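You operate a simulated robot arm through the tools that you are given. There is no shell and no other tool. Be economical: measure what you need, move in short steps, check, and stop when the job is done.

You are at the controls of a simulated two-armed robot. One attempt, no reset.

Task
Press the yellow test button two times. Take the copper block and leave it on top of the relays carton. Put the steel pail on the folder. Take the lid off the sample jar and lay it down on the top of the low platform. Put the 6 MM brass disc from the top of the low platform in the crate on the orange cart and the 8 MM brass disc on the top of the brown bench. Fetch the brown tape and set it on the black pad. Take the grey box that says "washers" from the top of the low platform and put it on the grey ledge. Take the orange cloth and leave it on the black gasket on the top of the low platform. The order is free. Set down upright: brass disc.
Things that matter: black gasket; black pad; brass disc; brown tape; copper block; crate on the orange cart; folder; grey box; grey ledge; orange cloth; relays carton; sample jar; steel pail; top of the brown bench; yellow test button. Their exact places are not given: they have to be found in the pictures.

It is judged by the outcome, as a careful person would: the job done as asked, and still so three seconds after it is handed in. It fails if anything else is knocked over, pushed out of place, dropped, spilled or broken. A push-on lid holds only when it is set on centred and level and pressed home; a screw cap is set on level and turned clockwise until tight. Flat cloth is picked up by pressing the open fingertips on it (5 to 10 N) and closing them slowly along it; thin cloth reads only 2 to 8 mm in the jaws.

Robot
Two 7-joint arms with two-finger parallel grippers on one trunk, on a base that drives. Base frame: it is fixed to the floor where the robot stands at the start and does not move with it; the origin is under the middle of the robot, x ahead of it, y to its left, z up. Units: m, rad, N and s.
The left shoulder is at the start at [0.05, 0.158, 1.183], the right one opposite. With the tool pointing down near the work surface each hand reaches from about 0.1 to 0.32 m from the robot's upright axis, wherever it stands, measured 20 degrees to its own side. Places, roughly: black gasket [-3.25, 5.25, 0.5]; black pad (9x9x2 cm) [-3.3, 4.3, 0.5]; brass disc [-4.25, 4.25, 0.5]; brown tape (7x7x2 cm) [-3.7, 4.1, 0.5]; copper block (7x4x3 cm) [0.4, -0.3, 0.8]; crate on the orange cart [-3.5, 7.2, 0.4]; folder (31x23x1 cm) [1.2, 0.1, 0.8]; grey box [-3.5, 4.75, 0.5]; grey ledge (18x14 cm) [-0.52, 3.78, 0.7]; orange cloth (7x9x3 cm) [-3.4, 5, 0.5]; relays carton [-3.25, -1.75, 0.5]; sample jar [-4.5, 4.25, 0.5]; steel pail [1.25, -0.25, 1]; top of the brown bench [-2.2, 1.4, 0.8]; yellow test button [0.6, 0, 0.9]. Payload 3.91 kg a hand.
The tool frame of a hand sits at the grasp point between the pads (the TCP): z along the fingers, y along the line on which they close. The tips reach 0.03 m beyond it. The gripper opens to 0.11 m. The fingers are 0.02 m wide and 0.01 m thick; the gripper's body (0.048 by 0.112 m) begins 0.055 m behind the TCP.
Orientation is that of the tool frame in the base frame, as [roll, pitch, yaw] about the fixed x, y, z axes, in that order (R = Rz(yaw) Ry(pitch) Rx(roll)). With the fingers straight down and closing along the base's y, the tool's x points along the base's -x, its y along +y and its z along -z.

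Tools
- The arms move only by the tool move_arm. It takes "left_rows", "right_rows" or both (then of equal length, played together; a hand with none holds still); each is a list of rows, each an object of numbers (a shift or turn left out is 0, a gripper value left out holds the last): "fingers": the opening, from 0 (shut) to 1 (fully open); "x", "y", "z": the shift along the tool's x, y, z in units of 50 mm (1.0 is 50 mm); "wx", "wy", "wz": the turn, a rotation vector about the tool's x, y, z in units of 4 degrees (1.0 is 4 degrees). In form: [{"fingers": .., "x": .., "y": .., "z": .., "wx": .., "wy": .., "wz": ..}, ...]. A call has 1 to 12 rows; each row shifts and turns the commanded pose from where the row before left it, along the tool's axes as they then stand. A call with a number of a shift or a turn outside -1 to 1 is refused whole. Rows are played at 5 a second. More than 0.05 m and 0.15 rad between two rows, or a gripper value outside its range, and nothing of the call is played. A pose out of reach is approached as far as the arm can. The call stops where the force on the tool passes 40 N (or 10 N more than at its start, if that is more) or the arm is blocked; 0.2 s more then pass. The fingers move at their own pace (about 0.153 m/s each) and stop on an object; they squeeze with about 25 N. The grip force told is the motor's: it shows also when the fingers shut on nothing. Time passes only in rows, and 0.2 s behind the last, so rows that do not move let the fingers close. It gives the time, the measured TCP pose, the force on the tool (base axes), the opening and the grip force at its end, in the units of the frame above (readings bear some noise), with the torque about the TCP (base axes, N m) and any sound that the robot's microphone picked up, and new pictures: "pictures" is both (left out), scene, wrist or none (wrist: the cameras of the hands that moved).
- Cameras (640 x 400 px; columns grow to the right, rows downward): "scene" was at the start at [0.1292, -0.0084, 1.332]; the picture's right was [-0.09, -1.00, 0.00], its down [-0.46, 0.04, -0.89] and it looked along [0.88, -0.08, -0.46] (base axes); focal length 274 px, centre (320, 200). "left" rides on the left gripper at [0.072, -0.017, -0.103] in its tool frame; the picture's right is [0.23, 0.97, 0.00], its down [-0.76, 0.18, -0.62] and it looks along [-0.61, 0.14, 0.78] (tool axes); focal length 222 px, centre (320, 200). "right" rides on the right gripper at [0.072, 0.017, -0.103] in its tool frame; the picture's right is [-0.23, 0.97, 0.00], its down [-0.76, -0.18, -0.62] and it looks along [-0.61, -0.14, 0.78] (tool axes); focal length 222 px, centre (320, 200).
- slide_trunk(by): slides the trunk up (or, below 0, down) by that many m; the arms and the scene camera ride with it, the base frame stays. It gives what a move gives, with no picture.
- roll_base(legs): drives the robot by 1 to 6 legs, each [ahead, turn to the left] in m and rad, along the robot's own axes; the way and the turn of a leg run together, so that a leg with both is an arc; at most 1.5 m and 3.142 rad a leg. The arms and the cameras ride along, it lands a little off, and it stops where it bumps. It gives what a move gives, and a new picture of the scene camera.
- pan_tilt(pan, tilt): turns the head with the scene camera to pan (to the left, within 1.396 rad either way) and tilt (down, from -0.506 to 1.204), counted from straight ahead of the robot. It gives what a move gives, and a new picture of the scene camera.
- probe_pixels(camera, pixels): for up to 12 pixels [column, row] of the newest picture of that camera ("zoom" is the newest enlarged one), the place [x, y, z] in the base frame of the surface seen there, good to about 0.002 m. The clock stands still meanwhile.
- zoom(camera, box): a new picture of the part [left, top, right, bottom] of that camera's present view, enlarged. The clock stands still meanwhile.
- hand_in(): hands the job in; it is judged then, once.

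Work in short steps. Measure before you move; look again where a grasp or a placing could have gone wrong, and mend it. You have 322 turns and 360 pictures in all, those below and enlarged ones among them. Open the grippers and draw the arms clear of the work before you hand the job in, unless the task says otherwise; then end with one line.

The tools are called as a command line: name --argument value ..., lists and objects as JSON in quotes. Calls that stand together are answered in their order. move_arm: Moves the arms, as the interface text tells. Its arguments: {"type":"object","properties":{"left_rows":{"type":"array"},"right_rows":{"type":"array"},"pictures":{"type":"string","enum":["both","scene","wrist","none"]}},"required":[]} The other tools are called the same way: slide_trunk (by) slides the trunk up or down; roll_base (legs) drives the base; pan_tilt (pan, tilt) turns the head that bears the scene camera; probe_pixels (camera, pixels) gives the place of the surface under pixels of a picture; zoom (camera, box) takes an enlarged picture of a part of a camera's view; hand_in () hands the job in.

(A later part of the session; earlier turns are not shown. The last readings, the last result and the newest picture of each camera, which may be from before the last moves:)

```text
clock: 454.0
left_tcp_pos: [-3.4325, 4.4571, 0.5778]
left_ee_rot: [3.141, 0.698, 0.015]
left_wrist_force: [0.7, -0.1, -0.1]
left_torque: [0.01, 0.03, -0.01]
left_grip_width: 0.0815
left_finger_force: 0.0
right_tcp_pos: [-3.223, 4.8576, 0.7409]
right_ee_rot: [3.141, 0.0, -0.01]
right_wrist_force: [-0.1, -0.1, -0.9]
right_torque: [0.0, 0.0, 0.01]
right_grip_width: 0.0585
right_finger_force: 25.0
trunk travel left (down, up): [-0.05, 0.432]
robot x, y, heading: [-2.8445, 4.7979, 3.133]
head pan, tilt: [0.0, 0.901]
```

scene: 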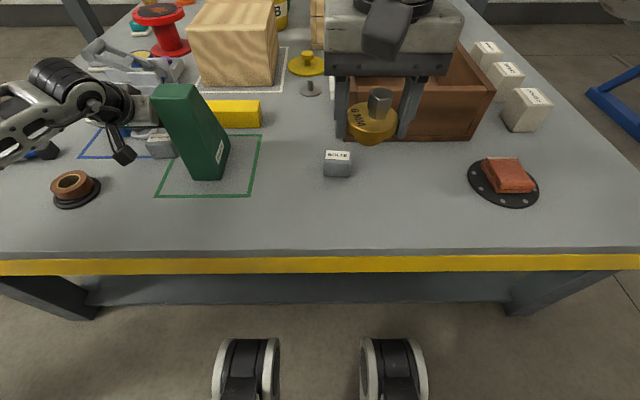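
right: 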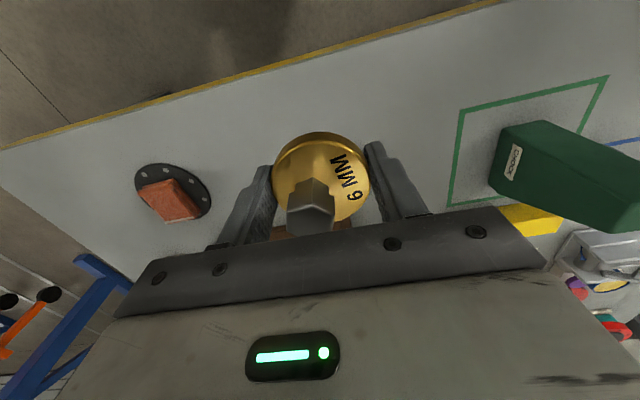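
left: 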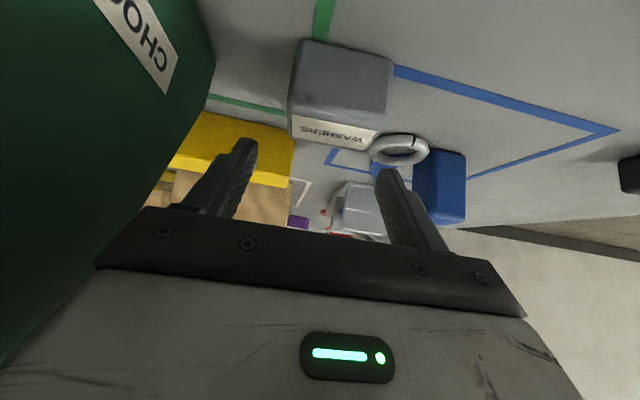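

The box is perhaps 5 mm left of centre; I adjust and go down to 0.538, then close.

move_arm --left_rows '[{"y": 0.09}, {"z": 0.4, "x": 0.3}, {"z": 0.22, "x": 0.17}, {}, {"fingers": 0.3}, {"fingers": 0}, {}, {}]' --pictures "both"

```text
clock: 455.8
left_tcp_pos: [-3.437, 4.454, 0.5387]
left_ee_rot: [3.141, 0.699, 0.012]
left_wrist_force: [-1.0, -0.5, -0.2]
left_torque: [-0.11, 0.06, -0.03]
left_grip_width: 0.0558
left_finger_force: 25.1
right_tcp_pos: [-3.2238, 4.8589, 0.7403]
right_ee_rot: [-3.141, 0.0, -0.011]
right_wrist_force: [-0.4, 0.0, -1.7]
right_torque: [-0.05, -0.02, -0.03]
right_grip_width: 0.0585
right_finger_force: 25.0
trunk travel left (down, up): [-0.05, 0.432]
robot x, y, heading: [-2.8434, 4.7972, 3.138]
head pan, tilt: [0.0, 0.901]
```

scene: 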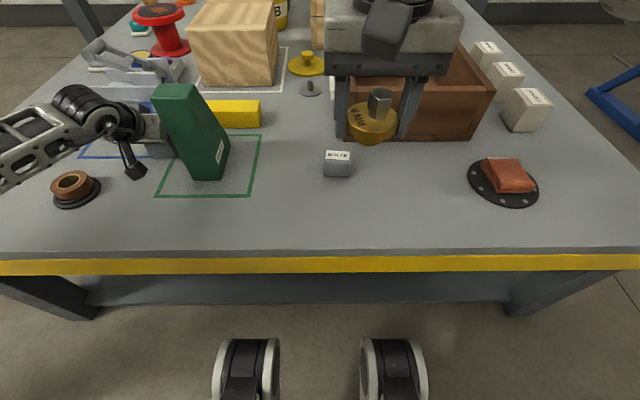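
left: 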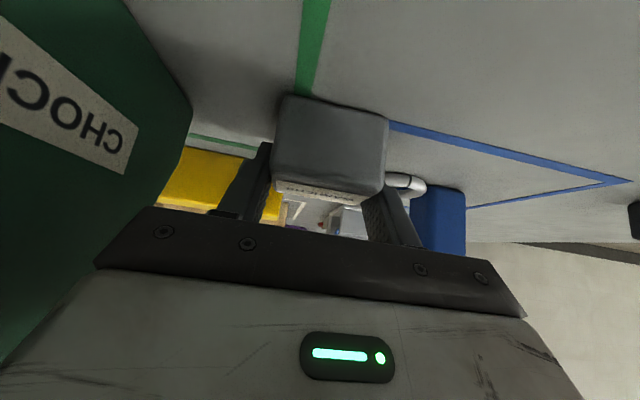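

Gripped at 56 mm. I lift straight up 0.2 m, watching the chock.

move_arm --left_rows '[{"z": -0.3, "x": -0.25}, {"z": -0.7, "x": -0.58}, {"z": -0.7, "x": -0.58}, {"z": -0.7, "x": -0.58}, {"z": -0.7, "x": -0.58}, {"z": -0.55, "x": 0.66}, {"z": -0.55, "x": 0.66}, {"z": -0.55, "x": 0.66}, {"z": -0.55, "x": 0.66}]' --pictures "both"

```text
clock: 457.8
left_tcp_pos: [-3.2641, 4.4551, 0.7379]
left_ee_rot: [-3.141, 0.697, 0.013]
left_wrist_force: [-0.3, 0.3, -1.1]
left_torque: [0.0, 0.04, -0.02]
left_grip_width: 0.0561
left_finger_force: 24.9
right_tcp_pos: [-3.2252, 4.8586, 0.7408]
right_ee_rot: [-3.141, -0.001, -0.009]
right_wrist_force: [-0.3, -0.6, 0.0]
right_torque: [-0.01, -0.01, 0.02]
right_grip_width: 0.0584
right_finger_force: 25.2
trunk travel left (down, up): [-0.05, 0.432]
robot x, y, heading: [-2.844, 4.7969, 3.138]
head pan, tilt: [0.0, 0.901]
```

scene: 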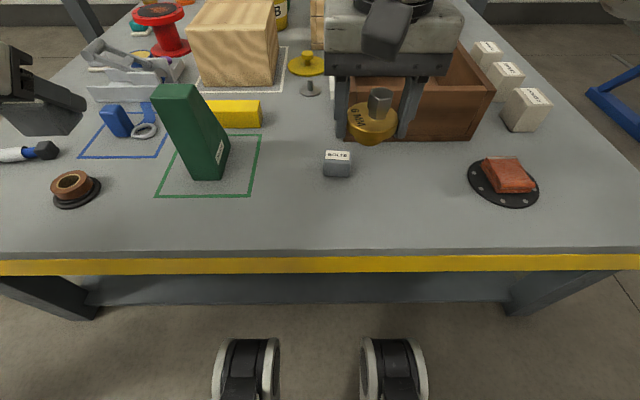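
left: 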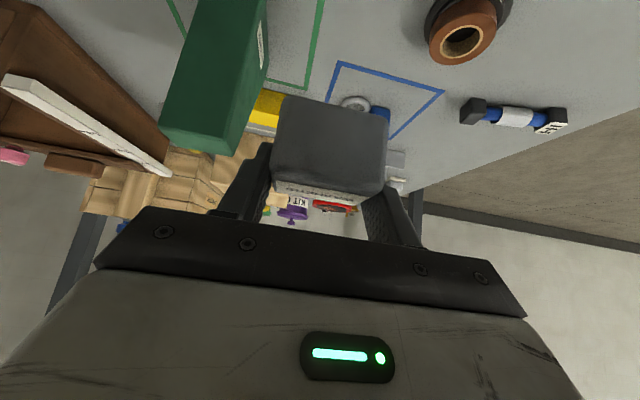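

The chock is untouched and the box is held. I raise the trunk and turn east to look for the grey ledge near (-0.5, 3.8).

slide_trunk --by 0.38

pan_tilt --pan 0 --tilt 0.4

roll_base --legs '[[0, -1.571], [0, -1.4]]'

```text
clock: 461.4
left_tcp_pos: [-3.2636, 4.4536, 1.1192]
left_ee_rot: [3.141, 0.697, 0.013]
left_wrist_force: [0.9, -0.5, -1.3]
left_torque: [0.01, 0.0, 0.0]
left_grip_width: 0.0559
left_finger_force: 25.1
right_tcp_pos: [-3.2248, 4.8581, 1.1205]
right_ee_rot: [3.142, 0.0, -0.009]
right_wrist_force: [-0.4, 0.6, -1.9]
right_torque: [0.0, 0.0, 0.01]
right_grip_width: 0.0583
right_finger_force: 24.7
trunk travel left (down, up): [-0.43, 0.052]
robot x, y, heading: [-2.843, 4.7978, 3.133]
head pan, tilt: [0.0, 0.901]
```

```text
clock: 462.4
left_tcp_pos: [-3.2634, 4.4533, 1.1176]
left_ee_rot: [-3.141, 0.698, 0.012]
left_wrist_force: [-0.2, -0.1, -1.1]
left_torque: [-0.02, 0.01, 0.0]
left_grip_width: 0.0557
left_finger_force: 25.0
right_tcp_pos: [-3.224, 4.8592, 1.1197]
right_ee_rot: [-3.141, 0.0, -0.01]
right_wrist_force: [0.3, -0.3, -1.5]
right_torque: [0.01, 0.01, 0.0]
right_grip_width: 0.0588
right_finger_force: 24.8
trunk travel left (down, up): [-0.43, 0.052]
robot x, y, heading: [-2.8427, 4.7941, 3.138]
head pan, tilt: [0.0, 0.4]
```

scene: 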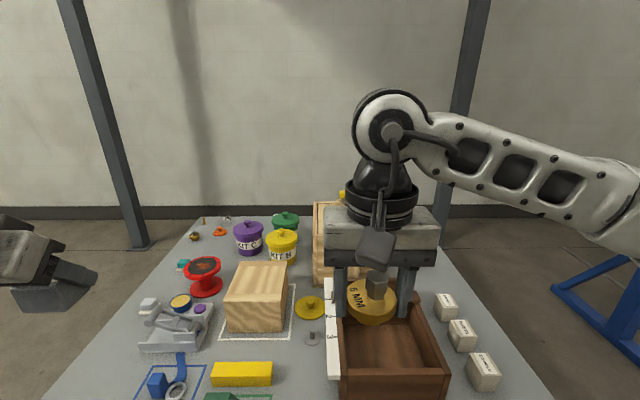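

```text
clock: 470.0
left_tcp_pos: [-2.4947, 5.2117, 1.119]
left_ee_rot: [-3.141, 0.696, -2.938]
left_wrist_force: [1.1, 0.4, -1.1]
left_torque: [-0.04, -0.02, 0.0]
left_grip_width: 0.0557
left_finger_force: 24.7
right_tcp_pos: [-2.4574, 4.8087, 1.1207]
right_ee_rot: [-3.141, 0.0, -2.963]
right_wrist_force: [0.5, -0.1, -2.6]
right_torque: [0.01, 0.01, -0.04]
right_grip_width: 0.0585
right_finger_force: 25.4
trunk travel left (down, up): [-0.43, 0.052]
robot x, y, heading: [-2.847, 4.798, 0.18]
head pan, tilt: [0.0, 0.4]
```

scene: 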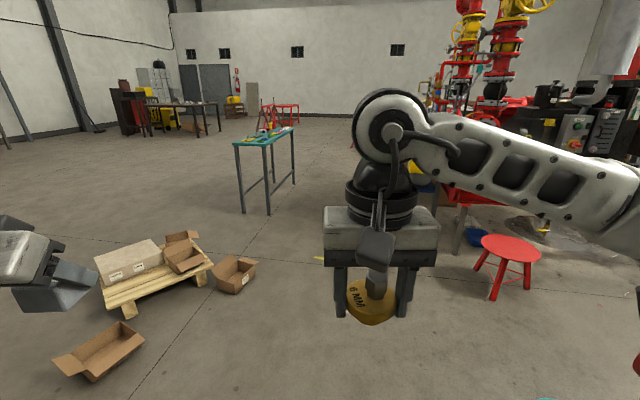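

I drive 1 m east and then look to the right.

roll_base --legs '[[1.0, -0.1]]'

pan_tilt --pan -0.75 --tilt 0.35

```text
clock: 475.1
left_tcp_pos: [-1.4778, 5.3169, 1.1179]
left_ee_rot: [3.141, 0.699, -3.028]
left_wrist_force: [0.1, 0.5, -1.9]
left_torque: [-0.01, 0.01, -0.03]
left_grip_width: 0.0556
left_finger_force: 24.6
right_tcp_pos: [-1.4764, 4.9102, 1.1208]
right_ee_rot: [3.141, 0.0, -3.052]
right_wrist_force: [0.1, -0.3, -1.5]
right_torque: [-0.01, -0.02, -0.04]
right_grip_width: 0.0584
right_finger_force: 25.1
trunk travel left (down, up): [-0.43, 0.052]
robot x, y, heading: [-1.8588, 4.9337, 0.094]
head pan, tilt: [0.0, 0.4]
```

scene: 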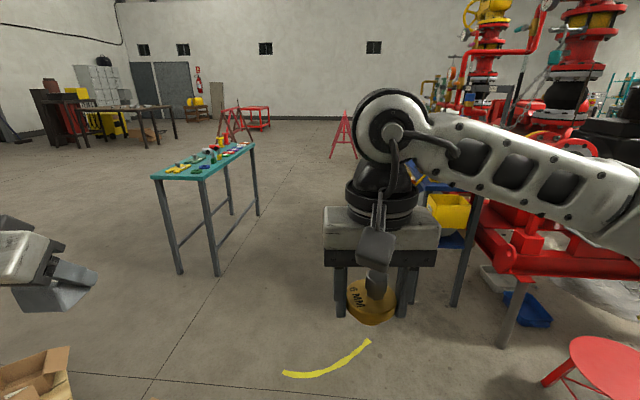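

```text
clock: 476.2
left_tcp_pos: [-1.4773, 5.3171, 1.1188]
left_ee_rot: [3.141, 0.698, -3.029]
left_wrist_force: [-0.4, -0.9, -2.1]
left_torque: [0.02, -0.01, 0.02]
left_grip_width: 0.056
left_finger_force: 24.7
right_tcp_pos: [-1.4753, 4.9122, 1.1205]
right_ee_rot: [3.141, 0.001, -3.054]
right_wrist_force: [-0.5, 0.3, -2.1]
right_torque: [0.0, 0.0, 0.01]
right_grip_width: 0.0587
right_finger_force: 25.3
trunk travel left (down, up): [-0.43, 0.052]
robot x, y, heading: [-1.8577, 4.9311, 0.09]
head pan, tilt: [-0.75, 0.351]
```

scene: 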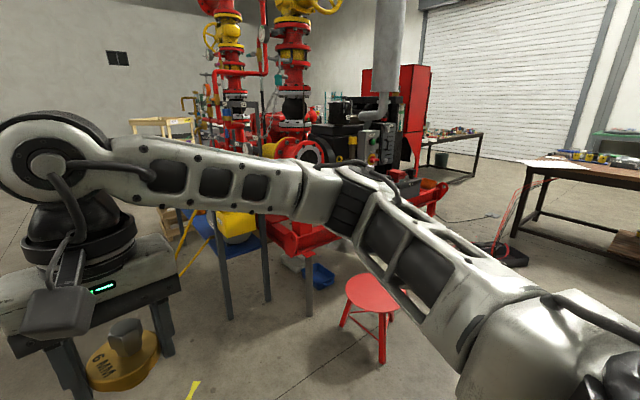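

I turn the base to face the ledge direction so that the arm isn't in the way.

roll_base --legs '[[0, -0.8]]'

pan_tilt --pan 0.25 --tilt 0.45

```text
clock: 478.8
left_tcp_pos: [-1.3199, 4.9155, 1.118]
left_ee_rot: [3.14, 0.698, 2.436]
left_wrist_force: [0.7, 0.1, -2.3]
left_torque: [0.01, -0.02, 0.02]
left_grip_width: 0.0555
left_finger_force: 25.0
right_tcp_pos: [-1.6153, 4.6373, 1.1213]
right_ee_rot: [-3.141, -0.001, 2.41]
right_wrist_force: [0.5, 0.1, -1.7]
right_torque: [0.0, -0.03, 0.01]
right_grip_width: 0.0588
right_finger_force: 25.0
trunk travel left (down, up): [-0.43, 0.052]
robot x, y, heading: [-1.8633, 4.9324, -0.721]
head pan, tilt: [-0.75, 0.351]
```

scene: 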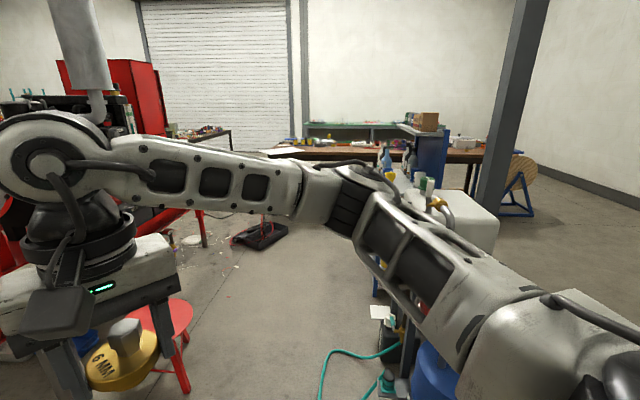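

```text
clock: 480.1
left_tcp_pos: [-1.3196, 4.9161, 1.1184]
left_ee_rot: [3.141, 0.697, 2.438]
left_wrist_force: [0.1, -0.2, -1.9]
left_torque: [0.03, 0.0, -0.02]
left_grip_width: 0.0559
left_finger_force: 25.5
right_tcp_pos: [-1.6156, 4.6373, 1.1203]
right_ee_rot: [3.141, 0.0, 2.411]
right_wrist_force: [0.0, 0.0, -1.4]
right_torque: [-0.01, -0.02, 0.03]
right_grip_width: 0.0584
right_finger_force: 24.9
trunk travel left (down, up): [-0.43, 0.052]
robot x, y, heading: [-1.8612, 4.935, -0.723]
head pan, tilt: [0.25, 0.45]
```

scene: 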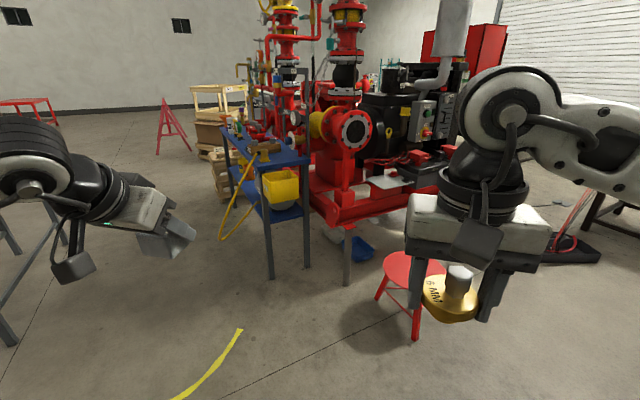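

There's a grey plate at (388,182) by the red skid. I zoom and probe.

zoom --camera "scene" --box '[230, 110, 450, 260]'

probe_pixels --camera "scene" --pixels '[[388, 182], [375, 178], [405, 185], [392, 188], [285, 160], [300, 165], [345, 280], [268, 275], [308, 265], [415, 330], [375, 300], [340, 210]]'

```text
2.67 times, centred on (340, 185) of scene
```

zoom: 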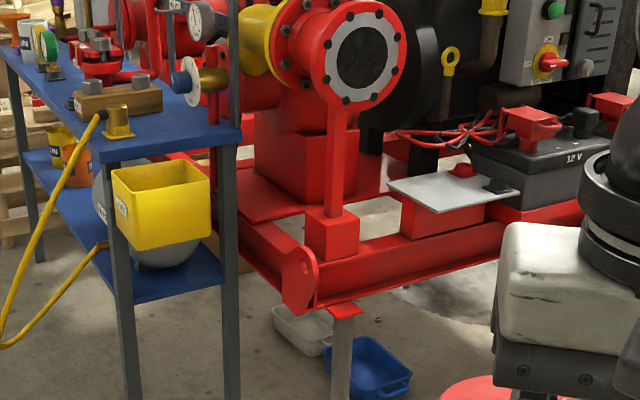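

```text
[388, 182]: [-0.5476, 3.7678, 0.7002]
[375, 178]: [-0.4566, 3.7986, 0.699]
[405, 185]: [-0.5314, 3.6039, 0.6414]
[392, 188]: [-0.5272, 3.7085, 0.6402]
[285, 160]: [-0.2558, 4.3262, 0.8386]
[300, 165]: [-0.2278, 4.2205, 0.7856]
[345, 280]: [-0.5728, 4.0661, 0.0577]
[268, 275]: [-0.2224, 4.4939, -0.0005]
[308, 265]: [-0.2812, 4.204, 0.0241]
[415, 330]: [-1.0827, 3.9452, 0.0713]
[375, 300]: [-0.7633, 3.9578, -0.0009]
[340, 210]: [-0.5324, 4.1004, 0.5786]
```

Ledge top at z=0.70 around (-0.53, 3.78); a stool and a flange are near. I probe those.

probe_pixels --camera "scene" --pixels '[[356, 130], [333, 135], [345, 195], [370, 185], [410, 188], [380, 176], [400, 258], [388, 275], [440, 290], [570, 245], [408, 165], [385, 150]]'

zoom --camera "scene" --box '[350, 150, 430, 210]'

```text
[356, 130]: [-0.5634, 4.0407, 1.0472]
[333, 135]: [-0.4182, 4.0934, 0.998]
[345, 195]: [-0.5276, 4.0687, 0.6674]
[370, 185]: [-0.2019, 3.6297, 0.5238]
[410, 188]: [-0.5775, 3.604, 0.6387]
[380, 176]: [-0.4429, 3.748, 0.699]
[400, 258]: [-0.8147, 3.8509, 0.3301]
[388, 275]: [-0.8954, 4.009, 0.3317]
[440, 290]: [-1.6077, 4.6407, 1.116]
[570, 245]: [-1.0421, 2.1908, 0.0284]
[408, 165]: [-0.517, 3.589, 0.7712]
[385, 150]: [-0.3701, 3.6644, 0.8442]
```

```text
6.67 times, centred on (390, 180) of scene
```

zoom: 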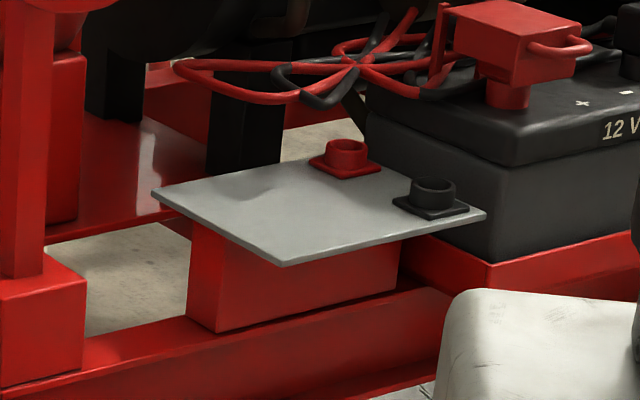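

I probe the plate's corners and the two cups on it.

probe_pixels --camera "zoom" --pixels '[[160, 193], [283, 258], [478, 216], [310, 165], [345, 165], [345, 145], [432, 205], [432, 182], [270, 210], [40, 285], [40, 150], [560, 270]]'

pan_tilt --pan 0.1 --tilt 0.6

```text
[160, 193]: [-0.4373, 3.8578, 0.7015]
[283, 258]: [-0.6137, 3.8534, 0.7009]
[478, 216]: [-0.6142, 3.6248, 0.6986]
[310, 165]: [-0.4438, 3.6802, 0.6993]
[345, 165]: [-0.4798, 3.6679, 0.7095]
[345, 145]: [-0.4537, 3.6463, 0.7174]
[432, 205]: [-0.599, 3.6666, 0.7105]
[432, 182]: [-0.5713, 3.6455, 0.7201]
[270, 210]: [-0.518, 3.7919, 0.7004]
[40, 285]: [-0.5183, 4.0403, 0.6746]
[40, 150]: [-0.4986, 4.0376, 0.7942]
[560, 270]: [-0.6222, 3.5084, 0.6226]
```

```text
clock: 480.8
left_tcp_pos: [-1.3199, 4.9158, 1.1177]
left_ee_rot: [-3.141, 0.699, 2.436]
left_wrist_force: [0.5, -0.6, -1.7]
left_torque: [0.01, -0.03, -0.02]
left_grip_width: 0.0558
left_finger_force: 24.9
right_tcp_pos: [-1.6148, 4.6374, 1.1201]
right_ee_rot: [3.141, 0.001, 2.413]
right_wrist_force: [-0.2, 0.9, -1.1]
right_torque: [-0.02, 0.01, -0.01]
right_grip_width: 0.0583
right_finger_force: 25.4
trunk travel left (down, up): [-0.43, 0.052]
robot x, y, heading: [-1.8622, 4.9352, -0.722]
head pan, tilt: [0.099, 0.6]
```

scene: 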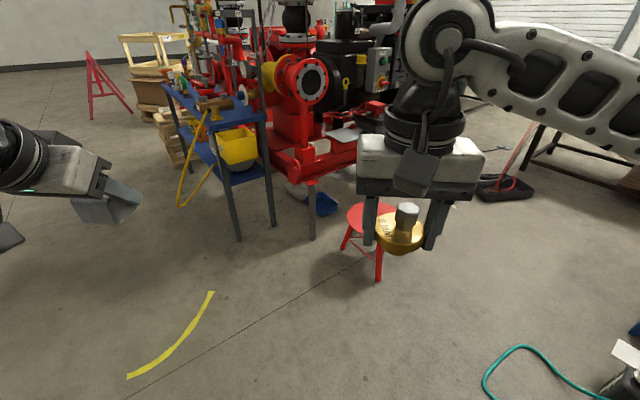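

The approach from the south-west, beside the stool, looks best. I check the hose and floor there.

probe_pixels --camera "scene" --pixels '[[520, 350], [485, 380], [600, 375], [615, 370], [370, 215], [348, 215], [380, 205], [380, 275], [345, 245], [490, 200], [530, 195], [640, 330]]'

pan_tilt --pan -0.35 --tilt 0.75

```text
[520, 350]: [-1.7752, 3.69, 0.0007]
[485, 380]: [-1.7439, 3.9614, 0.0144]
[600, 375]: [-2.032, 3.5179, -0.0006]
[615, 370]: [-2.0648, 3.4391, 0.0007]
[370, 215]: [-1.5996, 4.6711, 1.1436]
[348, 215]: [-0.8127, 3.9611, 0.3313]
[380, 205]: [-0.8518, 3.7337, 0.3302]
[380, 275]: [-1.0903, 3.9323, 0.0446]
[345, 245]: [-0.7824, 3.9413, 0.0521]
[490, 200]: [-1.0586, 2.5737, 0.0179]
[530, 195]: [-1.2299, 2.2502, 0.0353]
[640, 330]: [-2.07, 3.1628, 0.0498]
```

```text
clock: 481.7
left_tcp_pos: [-1.3206, 4.9147, 1.118]
left_ee_rot: [3.141, 0.698, 2.437]
left_wrist_force: [0.0, 0.8, -2.5]
left_torque: [0.0, -0.04, -0.02]
left_grip_width: 0.0554
left_finger_force: 25.2
right_tcp_pos: [-1.6145, 4.6371, 1.1202]
right_ee_rot: [-3.142, 0.0, 2.413]
right_wrist_force: [-0.1, 0.3, -1.7]
right_torque: [-0.01, -0.03, 0.02]
right_grip_width: 0.0585
right_finger_force: 25.4
trunk travel left (down, up): [-0.43, 0.052]
robot x, y, heading: [-1.8658, 4.9343, -0.727]
head pan, tilt: [-0.351, 0.75]
```

scene: 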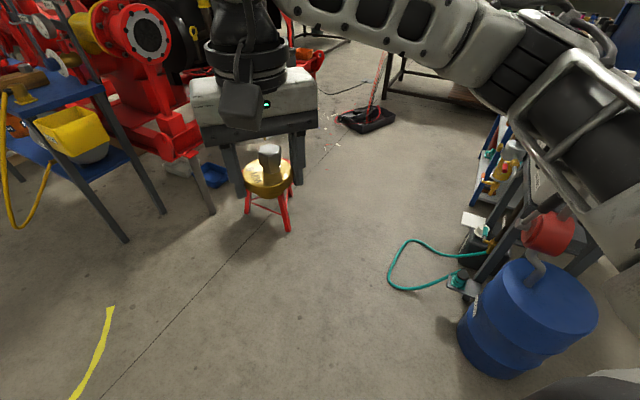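

South-west is closed off by hose and stool, and from the north-west only the right arm has free elbow room. So I deliver the disc first (right hand), then shift the box to the right hand. I turn north-east to plan the way to the cart.

roll_base --legs '[[0, 1.5]]'

pan_tilt --pan 0 --tilt 0.45

```text
clock: 485.7
left_tcp_pos: [-1.8071, 5.4724, 1.1181]
left_ee_rot: [-3.141, 0.7, -2.342]
left_wrist_force: [-0.8, 0.3, -1.8]
left_torque: [0.0, -0.02, -0.01]
left_grip_width: 0.0556
left_finger_force: 25.3
right_tcp_pos: [-1.5488, 5.1605, 1.121]
right_ee_rot: [-3.142, 0.0, -2.365]
right_wrist_force: [0.0, -0.9, -1.8]
right_torque: [-0.01, 0.01, 0.04]
right_grip_width: 0.0584
right_finger_force: 24.6
trunk travel left (down, up): [-0.43, 0.052]
robot x, y, heading: [-1.863, 4.9343, 0.778]
head pan, tilt: [-0.351, 0.75]
```

scene: 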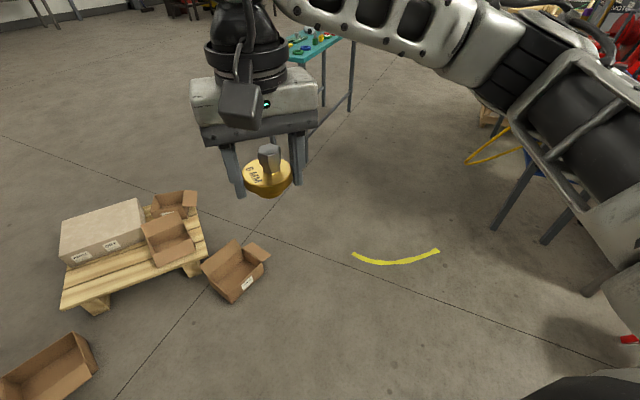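

```text
clock: 486.6
left_tcp_pos: [-1.8073, 5.4732, 1.1177]
left_ee_rot: [3.141, 0.697, -2.341]
left_wrist_force: [0.9, 0.2, -1.8]
left_torque: [0.02, 0.06, 0.0]
left_grip_width: 0.0557
left_finger_force: 25.2
right_tcp_pos: [-1.549, 5.1605, 1.1196]
right_ee_rot: [3.141, 0.0, -2.364]
right_wrist_force: [-0.3, -0.3, -2.1]
right_torque: [0.04, -0.01, 0.01]
right_grip_width: 0.059
right_finger_force: 24.7
trunk travel left (down, up): [-0.43, 0.052]
robot x, y, heading: [-1.8613, 4.9315, 0.779]
head pan, tilt: [0.0, 0.45]
```

scene: 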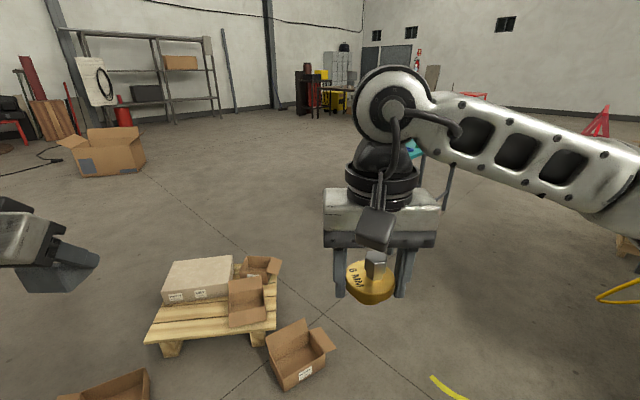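

I probe the pallet group's outline and the floor behind it.

probe_pixels --camera "scene" --pixels '[[333, 347], [300, 388], [278, 265], [280, 330], [205, 258], [165, 345], [448, 208], [410, 150], [145, 165], [300, 230], [425, 380]]'

```text
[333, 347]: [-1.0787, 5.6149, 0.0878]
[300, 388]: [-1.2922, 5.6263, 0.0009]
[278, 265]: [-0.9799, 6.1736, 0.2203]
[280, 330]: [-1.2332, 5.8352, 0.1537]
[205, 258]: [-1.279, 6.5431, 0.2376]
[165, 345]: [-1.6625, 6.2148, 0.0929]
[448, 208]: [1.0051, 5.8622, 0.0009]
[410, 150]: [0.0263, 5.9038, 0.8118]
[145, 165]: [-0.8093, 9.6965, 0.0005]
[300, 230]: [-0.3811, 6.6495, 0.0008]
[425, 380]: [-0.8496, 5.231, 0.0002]
```

On reflection: at the crate only the left arm has elbow room, and at the ledge only the right. So I swap the objects: back to the platform's east side, set both down, regrasp crosswise.

roll_base --legs '[[0, 2.36], [0.98, 0]]'

pan_tilt --pan 0 --tilt 0.9

```text
clock: 497.3
left_tcp_pos: [-3.2154, 4.5242, 1.118]
left_ee_rot: [-3.141, 0.698, 0.063]
left_wrist_force: [-0.5, 0.1, -1.7]
left_torque: [-0.02, -0.04, 0.02]
left_grip_width: 0.0557
left_finger_force: 25.0
right_tcp_pos: [-3.1978, 4.9321, 1.1204]
right_ee_rot: [3.141, 0.001, 0.041]
right_wrist_force: [-0.1, -0.5, -0.8]
right_torque: [-0.01, -0.02, 0.0]
right_grip_width: 0.0585
right_finger_force: 25.4
trunk travel left (down, up): [-0.43, 0.052]
robot x, y, heading: [-2.8166, 4.889, -3.093]
head pan, tilt: [0.0, 0.45]
```

scene: 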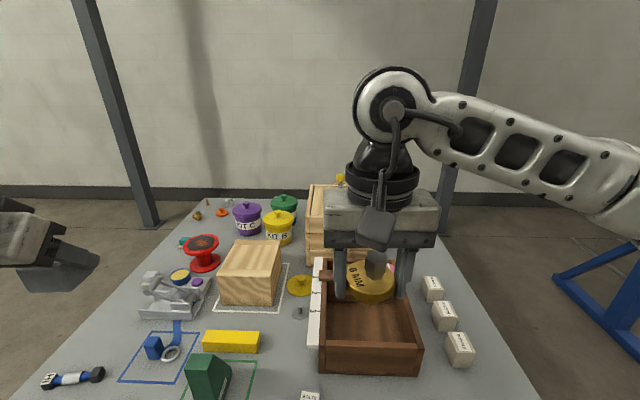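

```text
clock: 498.2
left_tcp_pos: [-3.2149, 4.525, 1.1183]
left_ee_rot: [3.14, 0.696, 0.062]
left_wrist_force: [0.3, 0.6, -2.2]
left_torque: [0.02, -0.01, 0.0]
left_grip_width: 0.0559
left_finger_force: 25.1
right_tcp_pos: [-3.1966, 4.9312, 1.1201]
right_ee_rot: [-3.141, 0.0, 0.04]
right_wrist_force: [-0.4, -0.2, -1.5]
right_torque: [-0.03, 0.01, 0.02]
right_grip_width: 0.0585
right_finger_force: 26.0
trunk travel left (down, up): [-0.43, 0.052]
robot x, y, heading: [-2.812, 4.887, -3.099]
head pan, tilt: [0.0, 0.901]
```

scene: 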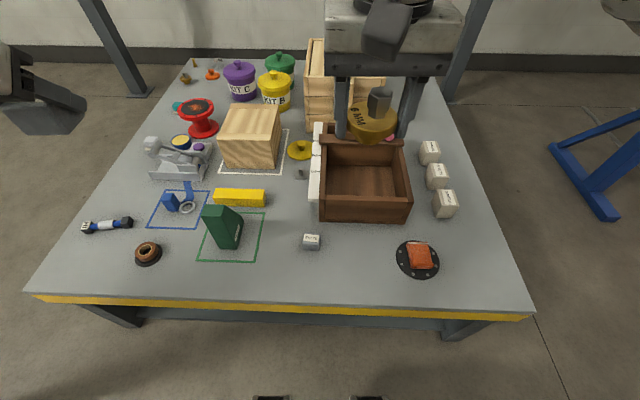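

I lower the trunk and let the right hand set the disc down at (-3.28, 4.74).

slide_trunk --by -0.38

move_arm --right_rows '[{"y": 0.94}, {"y": 0.94}, {"y": 0.94}, {"y": 0.94}, {"x": -0.9}, {"x": -0.9}, {"z": 0.9}, {"z": 0.9}, {"z": 0.9}, {"z": 0.9}, {}]' --pictures "scene"

```text
clock: 501.8
left_tcp_pos: [-3.2148, 4.5259, 0.7384]
left_ee_rot: [3.14, 0.699, 0.063]
left_wrist_force: [-0.7, 0.1, -1.0]
left_torque: [-0.01, 0.01, 0.0]
left_grip_width: 0.0558
left_finger_force: 24.8
right_tcp_pos: [-3.1973, 4.9317, 0.7403]
right_ee_rot: [-3.141, 0.0, 0.041]
right_wrist_force: [-1.2, -0.7, -1.1]
right_torque: [0.01, 0.02, -0.04]
right_grip_width: 0.0587
right_finger_force: 25.4
trunk travel left (down, up): [-0.05, 0.432]
robot x, y, heading: [-2.8095, 4.8876, -3.092]
head pan, tilt: [0.0, 0.901]
```

```text
clock: 504.2
left_tcp_pos: [-3.2154, 4.5255, 0.7383]
left_ee_rot: [3.141, 0.698, 0.063]
left_wrist_force: [0.1, -1.3, -2.7]
left_torque: [-0.01, 0.02, 0.01]
left_grip_width: 0.0559
left_finger_force: 25.1
right_tcp_pos: [-3.28, 4.7424, 0.5622]
right_ee_rot: [-3.141, 0.0, 0.04]
right_wrist_force: [-0.1, -0.9, -1.6]
right_torque: [-0.03, -0.01, -0.04]
right_grip_width: 0.0585
right_finger_force: 25.3
trunk travel left (down, up): [-0.05, 0.432]
robot x, y, heading: [-2.8128, 4.8862, -3.1]
head pan, tilt: [0.0, 0.901]
```

scene: 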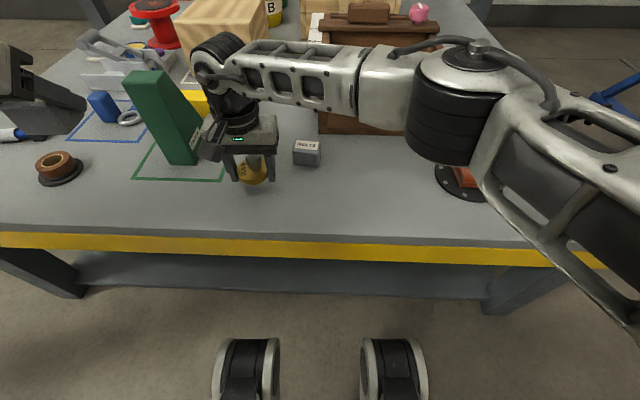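

Lower to contact, release, rise and move the hand north.

move_arm --right_rows '[{"z": 0.3}, {"z": 0.08}, {"z": 0.06}, {"z": 0.03}, {}]' --pictures "none"

```text
clock: 505.4
left_tcp_pos: [-3.2147, 4.5259, 0.7396]
left_ee_rot: [-3.141, 0.698, 0.063]
left_wrist_force: [0.7, -0.2, -1.5]
left_torque: [0.04, 0.02, 0.03]
left_grip_width: 0.0558
left_finger_force: 24.8
right_tcp_pos: [-3.2788, 4.7402, 0.5381]
right_ee_rot: [-3.141, 0.001, 0.04]
right_wrist_force: [0.3, 0.2, -0.6]
right_torque: [0.04, -0.02, 0.01]
right_grip_width: 0.0584
right_finger_force: 25.0
trunk travel left (down, up): [-0.05, 0.432]
robot x, y, heading: [-2.8131, 4.8875, -3.101]
head pan, tilt: [0.0, 0.901]
```

move_arm --right_rows '[{"z": 0.03}, {"z": 0.03}, {}]' --pictures "none"

```text
clock: 506.2
left_tcp_pos: [-3.2144, 4.5261, 0.7401]
left_ee_rot: [-3.141, 0.701, 0.063]
left_wrist_force: [-0.3, 0.5, -1.5]
left_torque: [0.03, 0.01, -0.02]
left_grip_width: 0.0557
left_finger_force: 24.9
right_tcp_pos: [-3.28, 4.74, 0.5356]
right_ee_rot: [3.14, 0.003, 0.039]
right_wrist_force: [2.9, 3.6, 21.9]
right_torque: [0.24, -0.05, -0.05]
right_grip_width: 0.0586
right_finger_force: 24.9
trunk travel left (down, up): [-0.05, 0.432]
robot x, y, heading: [-2.8137, 4.8894, -3.099]
head pan, tilt: [0.0, 0.901]
```

Down. Release and withdraw the right hand up and north.

move_arm --right_rows '[{"z": -0.04}, {"fingers": 0.65}, {"fingers": 0.85}, {}, {"z": -0.4}, {"z": -0.9}, {"z": -0.9}, {"z": -0.9}, {"y": -0.95, "x": 0.2}, {"y": -0.95, "x": 0.2}, {"y": -0.95, "x": 0.2}, {"y": -0.95, "x": 0.2}]' --pictures "none"

move_arm --right_rows '[{"y": -0.95}, {"y": -0.95}, {"y": -0.95}]' --pictures "scene"

```text
clock: 508.8
left_tcp_pos: [-3.2137, 4.5256, 0.7378]
left_ee_rot: [3.141, 0.698, 0.063]
left_wrist_force: [0.6, -0.8, -1.5]
left_torque: [0.01, 0.01, 0.04]
left_grip_width: 0.0557
left_finger_force: 25.0
right_tcp_pos: [-3.2472, 4.9317, 0.6924]
right_ee_rot: [-3.141, 0.001, 0.04]
right_wrist_force: [0.7, -0.1, -0.4]
right_torque: [0.0, -0.01, -0.01]
right_grip_width: 0.0936
right_finger_force: 0.1
trunk travel left (down, up): [-0.05, 0.432]
robot x, y, heading: [-2.8126, 4.8845, -3.097]
head pan, tilt: [0.0, 0.901]
```

```text
clock: 509.6
left_tcp_pos: [-3.2154, 4.5258, 0.7383]
left_ee_rot: [3.141, 0.698, 0.062]
left_wrist_force: [-0.5, 0.3, -0.6]
left_torque: [0.01, 0.0, -0.02]
left_grip_width: 0.0555
left_finger_force: 25.2
right_tcp_pos: [-3.2519, 5.0744, 0.692]
right_ee_rot: [-3.141, 0.0, 0.04]
right_wrist_force: [-0.4, 0.4, -0.1]
right_torque: [-0.01, -0.02, 0.04]
right_grip_width: 0.0934
right_finger_force: 0.1
trunk travel left (down, up): [-0.05, 0.432]
robot x, y, heading: [-2.8133, 4.8877, -3.098]
head pan, tilt: [0.0, 0.901]
```

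scene: 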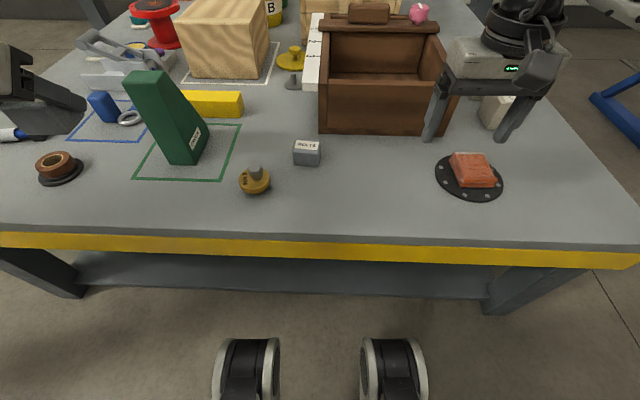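

The disc stands at (254,180). I send the right hand further north and carry the box with the left to (-3.26, 4.93).

move_arm --right_rows '[{"y": -0.95}, {"y": -0.95}, {"y": -0.95}, {"y": -0.95}, {"z": -0.9}, {"z": -0.9}, {}, {}, {}, {}]' --left_rows '[{}, {}, {"y": -0.9}, {"y": -0.9}, {"y": -0.9}, {"y": -0.9}, {"y": -0.9}, {"y": -0.9}, {"y": -0.9}, {"y": -0.9}]' --pictures "scene"

```text
clock: 511.8
left_tcp_pos: [-3.2365, 4.8866, 0.7358]
left_ee_rot: [3.141, 0.697, 0.062]
left_wrist_force: [-0.1, 0.5, -1.4]
left_torque: [0.03, 0.02, -0.02]
left_grip_width: 0.0556
left_finger_force: 25.0
right_tcp_pos: [-3.2604, 5.2609, 0.78]
right_ee_rot: [-3.141, -0.001, 0.04]
right_wrist_force: [0.5, -0.3, 0.0]
right_torque: [0.0, 0.0, 0.02]
right_grip_width: 0.0937
right_finger_force: 0.1
trunk travel left (down, up): [-0.05, 0.432]
robot x, y, heading: [-2.8098, 4.8878, -3.099]
head pan, tilt: [0.0, 0.901]
```

scene: 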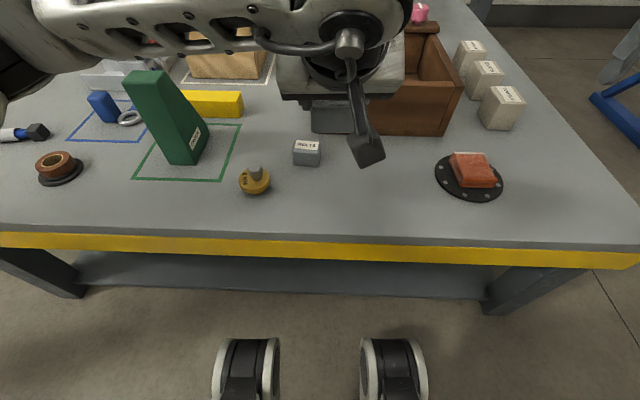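

I shift 5 cm more north, then lower the box towards the surface.

move_arm --left_rows '[{"y": -0.95}, {"z": 0.26, "x": -0.31}, {"z": 0.56, "x": 0.475}, {"z": 0.56, "x": 0.475}, {"z": 0.56, "x": 0.475}, {"z": 0.56, "x": 0.475}, {"z": 0.56, "x": 0.475}, {}]' --pictures "both"

```text
clock: 513.6
left_tcp_pos: [-3.2593, 4.93, 0.5547]
left_ee_rot: [3.141, 0.698, 0.063]
left_wrist_force: [-0.1, -0.3, -1.7]
left_torque: [0.0, 0.03, 0.0]
left_grip_width: 0.0557
left_finger_force: 24.9
right_tcp_pos: [-3.2583, 5.2618, 0.7802]
right_ee_rot: [3.14, -0.001, 0.041]
right_wrist_force: [0.1, 0.7, -0.8]
right_torque: [-0.01, 0.0, -0.01]
right_grip_width: 0.0935
right_finger_force: 0.0
trunk travel left (down, up): [-0.05, 0.432]
robot x, y, heading: [-2.8132, 4.8882, -3.098]
head pan, tilt: [0.0, 0.901]
```

scene: 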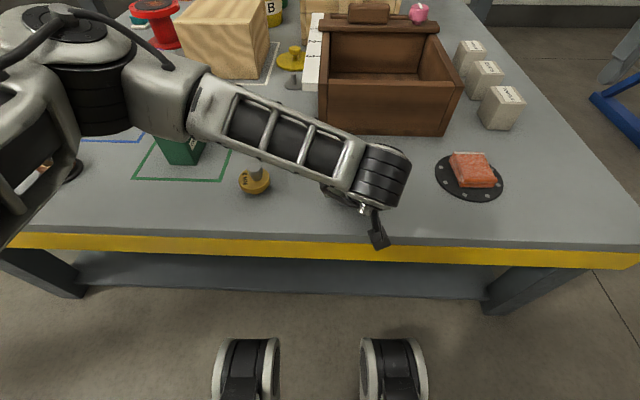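
left: 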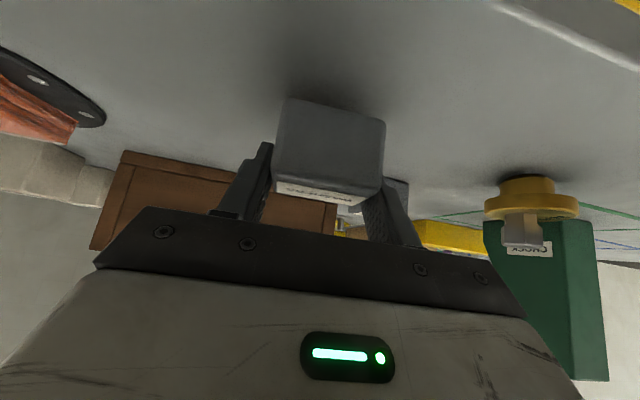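

The forearm is above everything. Lower the last 1.5 cm, release, and withdraw.

move_arm --left_rows '[{"z": 0.15, "x": 0.125}, {"z": 0.06, "x": 0.05}, {"z": 0.03, "x": 0.025}, {}, {"fingers": 0.62}, {"fingers": 0.75}, {}, {"z": -0.4, "x": -0.33}, {"z": -0.7, "x": -0.58}, {"z": -0.7, "x": -0.58}, {"z": -0.7, "x": -0.58}]' --pictures "both"

```text
clock: 516.0
left_tcp_pos: [-3.2589, 4.9308, 0.7027]
left_ee_rot: [-3.141, 0.699, 0.062]
left_wrist_force: [-1.1, 0.4, -0.9]
left_torque: [-0.01, -0.01, 0.0]
left_grip_width: 0.0826
left_finger_force: 0.0
right_tcp_pos: [-3.2575, 5.2618, 0.7799]
right_ee_rot: [3.14, 0.001, 0.039]
right_wrist_force: [0.6, -0.6, -0.1]
right_torque: [-0.02, -0.01, -0.03]
right_grip_width: 0.0933
right_finger_force: 0.1
trunk travel left (down, up): [-0.05, 0.432]
robot x, y, heading: [-2.8118, 4.8901, -3.102]
head pan, tilt: [0.0, 0.901]
```

scene: 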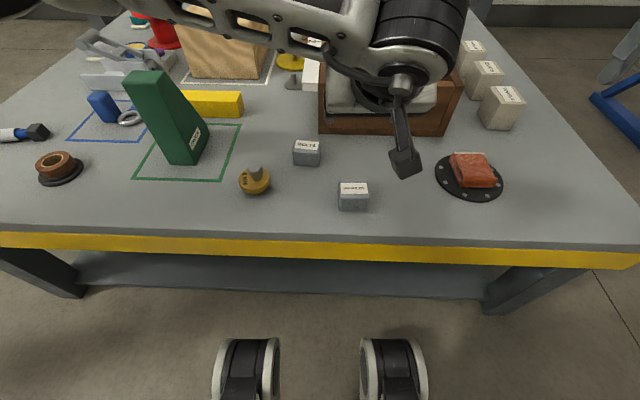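
left: 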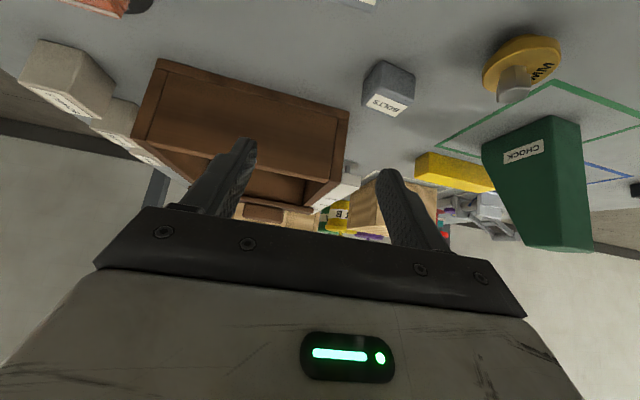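

The box stands at (353,195). Now the left hand moves over to the disc while untilting.

move_arm --left_rows '[{"y": 0.38, "wy": 1}, {"y": 0.38, "wy": 1}, {"y": 0.38, "wy": 1}, {"y": 0.38, "wy": 1}, {"y": 0.38, "wy": 1}, {"y": 0.38, "wy": 1}, {"y": 0.38, "wy": 1}, {"y": 0.38, "wy": 1}, {"y": 0.38, "wy": 1}, {"y": 0.38, "wy": 1}, {"fingers": 0.8}]' --pictures "both"

```text
clock: 518.4
left_tcp_pos: [-3.2477, 4.7408, 0.7007]
left_ee_rot: [-3.141, -0.001, 0.06]
left_wrist_force: [-0.4, 0.7, 0.6]
left_torque: [0.0, 0.02, -0.01]
left_grip_width: 0.0881
left_finger_force: 0.0
right_tcp_pos: [-3.2576, 5.262, 0.7806]
right_ee_rot: [-3.141, 0.001, 0.04]
right_wrist_force: [0.0, -0.5, -0.1]
right_torque: [-0.02, 0.01, 0.03]
right_grip_width: 0.0936
right_finger_force: 0.0
trunk travel left (down, up): [-0.05, 0.432]
robot x, y, heading: [-2.8137, 4.8855, -3.1]
head pan, tilt: [0.0, 0.901]
```

scene: 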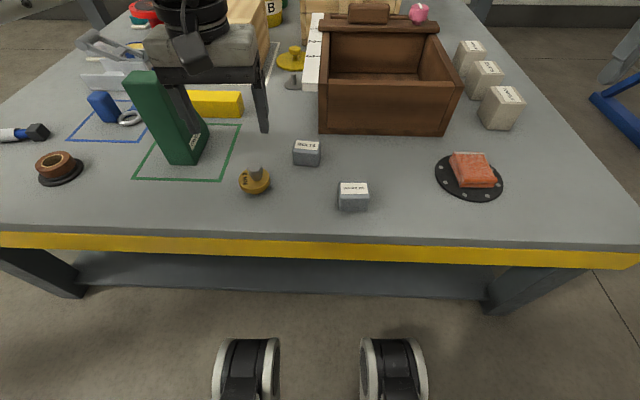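
left: 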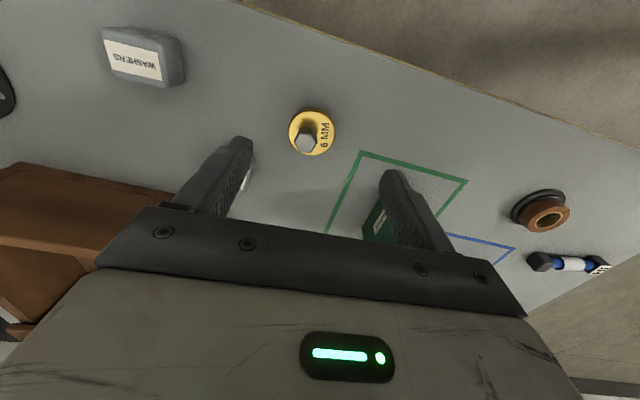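

I probe the disc (left picture) and the box (scene).

probe_pixels --camera "left" --pixels '[[291, 130], [334, 134], [314, 110], [318, 152], [306, 146]]'

probe_pixels --camera "scene" --pixels '[[340, 184], [367, 184], [339, 195], [368, 196], [352, 190], [354, 209], [254, 172], [240, 182], [269, 180]]'

```text
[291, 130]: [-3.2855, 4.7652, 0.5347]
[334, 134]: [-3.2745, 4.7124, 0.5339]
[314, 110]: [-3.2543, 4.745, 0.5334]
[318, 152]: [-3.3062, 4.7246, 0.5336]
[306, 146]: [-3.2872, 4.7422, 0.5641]
```

```text
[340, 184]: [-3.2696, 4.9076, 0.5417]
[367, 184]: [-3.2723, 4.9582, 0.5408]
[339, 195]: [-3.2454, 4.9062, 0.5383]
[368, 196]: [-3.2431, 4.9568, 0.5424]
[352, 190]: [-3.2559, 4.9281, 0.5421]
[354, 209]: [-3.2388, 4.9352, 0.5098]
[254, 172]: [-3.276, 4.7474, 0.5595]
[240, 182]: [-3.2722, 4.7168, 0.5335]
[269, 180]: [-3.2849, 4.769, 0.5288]
```

Disc centre (-3.280, 4.739). Left hand forward 32 mm, down to 0.54, close, lift.

move_arm --left_rows '[{"x": -0.65}, {"z": 0.9}, {"z": 0.9}, {"z": 0.9}, {"z": 0.5}, {}, {"fingers": 0}, {}, {}, {"z": -0.4}, {"z": -0.9}, {"z": -0.9}]' --pictures "both"

```text
clock: 521.0
left_tcp_pos: [-3.2789, 4.737, 0.6528]
left_ee_rot: [-3.141, 0.0, 0.063]
left_wrist_force: [0.0, 0.4, -0.9]
left_torque: [0.0, -0.04, 0.02]
left_grip_width: 0.0584
left_finger_force: 25.2
right_tcp_pos: [-3.2597, 5.2613, 0.7816]
right_ee_rot: [-3.141, 0.001, 0.04]
right_wrist_force: [0.8, -0.8, -0.6]
right_torque: [0.0, -0.02, -0.02]
right_grip_width: 0.0937
right_finger_force: 0.0
trunk travel left (down, up): [-0.05, 0.432]
robot x, y, heading: [-2.8128, 4.8899, -3.092]
head pan, tilt: [0.0, 0.901]
```

scene: 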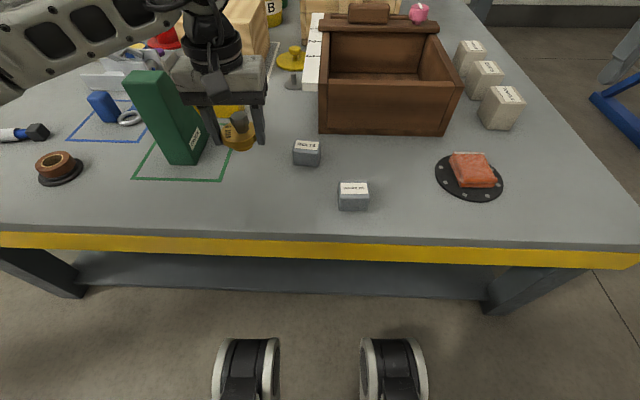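
left: 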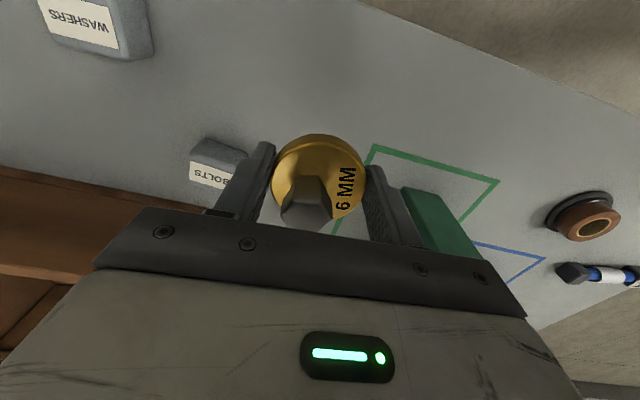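

Left holds the disc vertically. Now the right hand goes to the box at (-3.257, 4.932), the left moves up and south.

move_arm --left_rows '[{"z": -0.9}, {"z": -0.9}, {"y": 0.9}, {"y": 0.9}, {"x": 0.9}, {}, {}, {}, {}, {}, {}]' --right_rows '[{"fingers": 0.75}, {"y": 0.95}, {"y": 0.95}, {"y": 0.95}, {"y": 0.95}, {"y": 0.95}, {"y": 0.95}, {"y": 0.88}, {"x": -0.2}, {"z": 0.9}, {"z": 0.9}]' --pictures "both"

```text
clock: 523.4
left_tcp_pos: [-3.2285, 4.6548, 0.7433]
left_ee_rot: [3.141, -0.002, 0.063]
left_wrist_force: [0.2, -0.2, -1.3]
left_torque: [0.0, -0.01, 0.03]
left_grip_width: 0.0583
left_finger_force: 25.3
right_tcp_pos: [-3.2563, 4.9336, 0.6923]
right_ee_rot: [3.141, 0.0, 0.041]
right_wrist_force: [-0.4, 0.4, 1.3]
right_torque: [0.04, -0.02, 0.03]
right_grip_width: 0.0825
right_finger_force: 0.0
trunk travel left (down, up): [-0.05, 0.432]
robot x, y, heading: [-2.8149, 4.8874, -3.097]
head pan, tilt: [0.0, 0.901]
```

scene: 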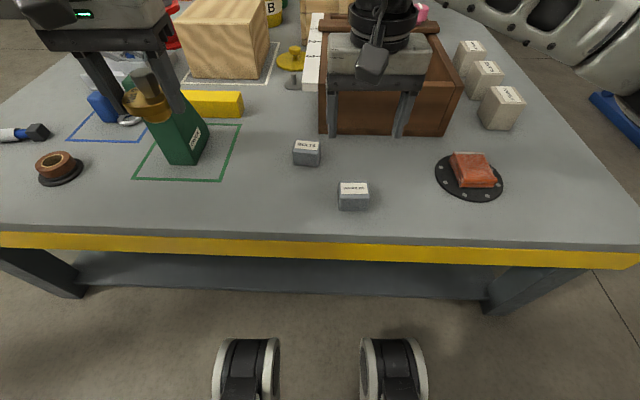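
right: 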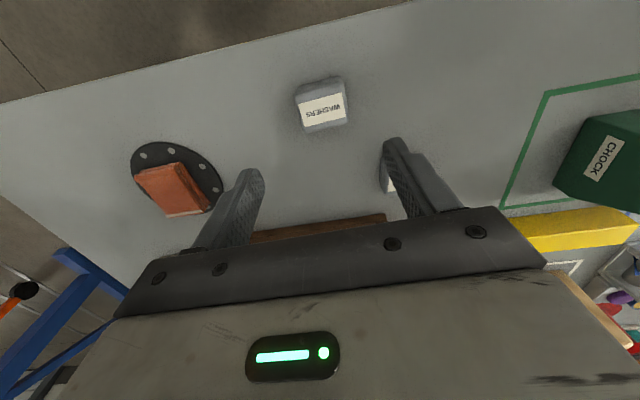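
left: 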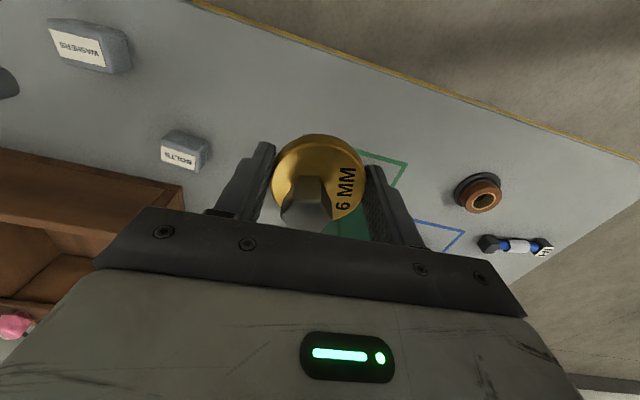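

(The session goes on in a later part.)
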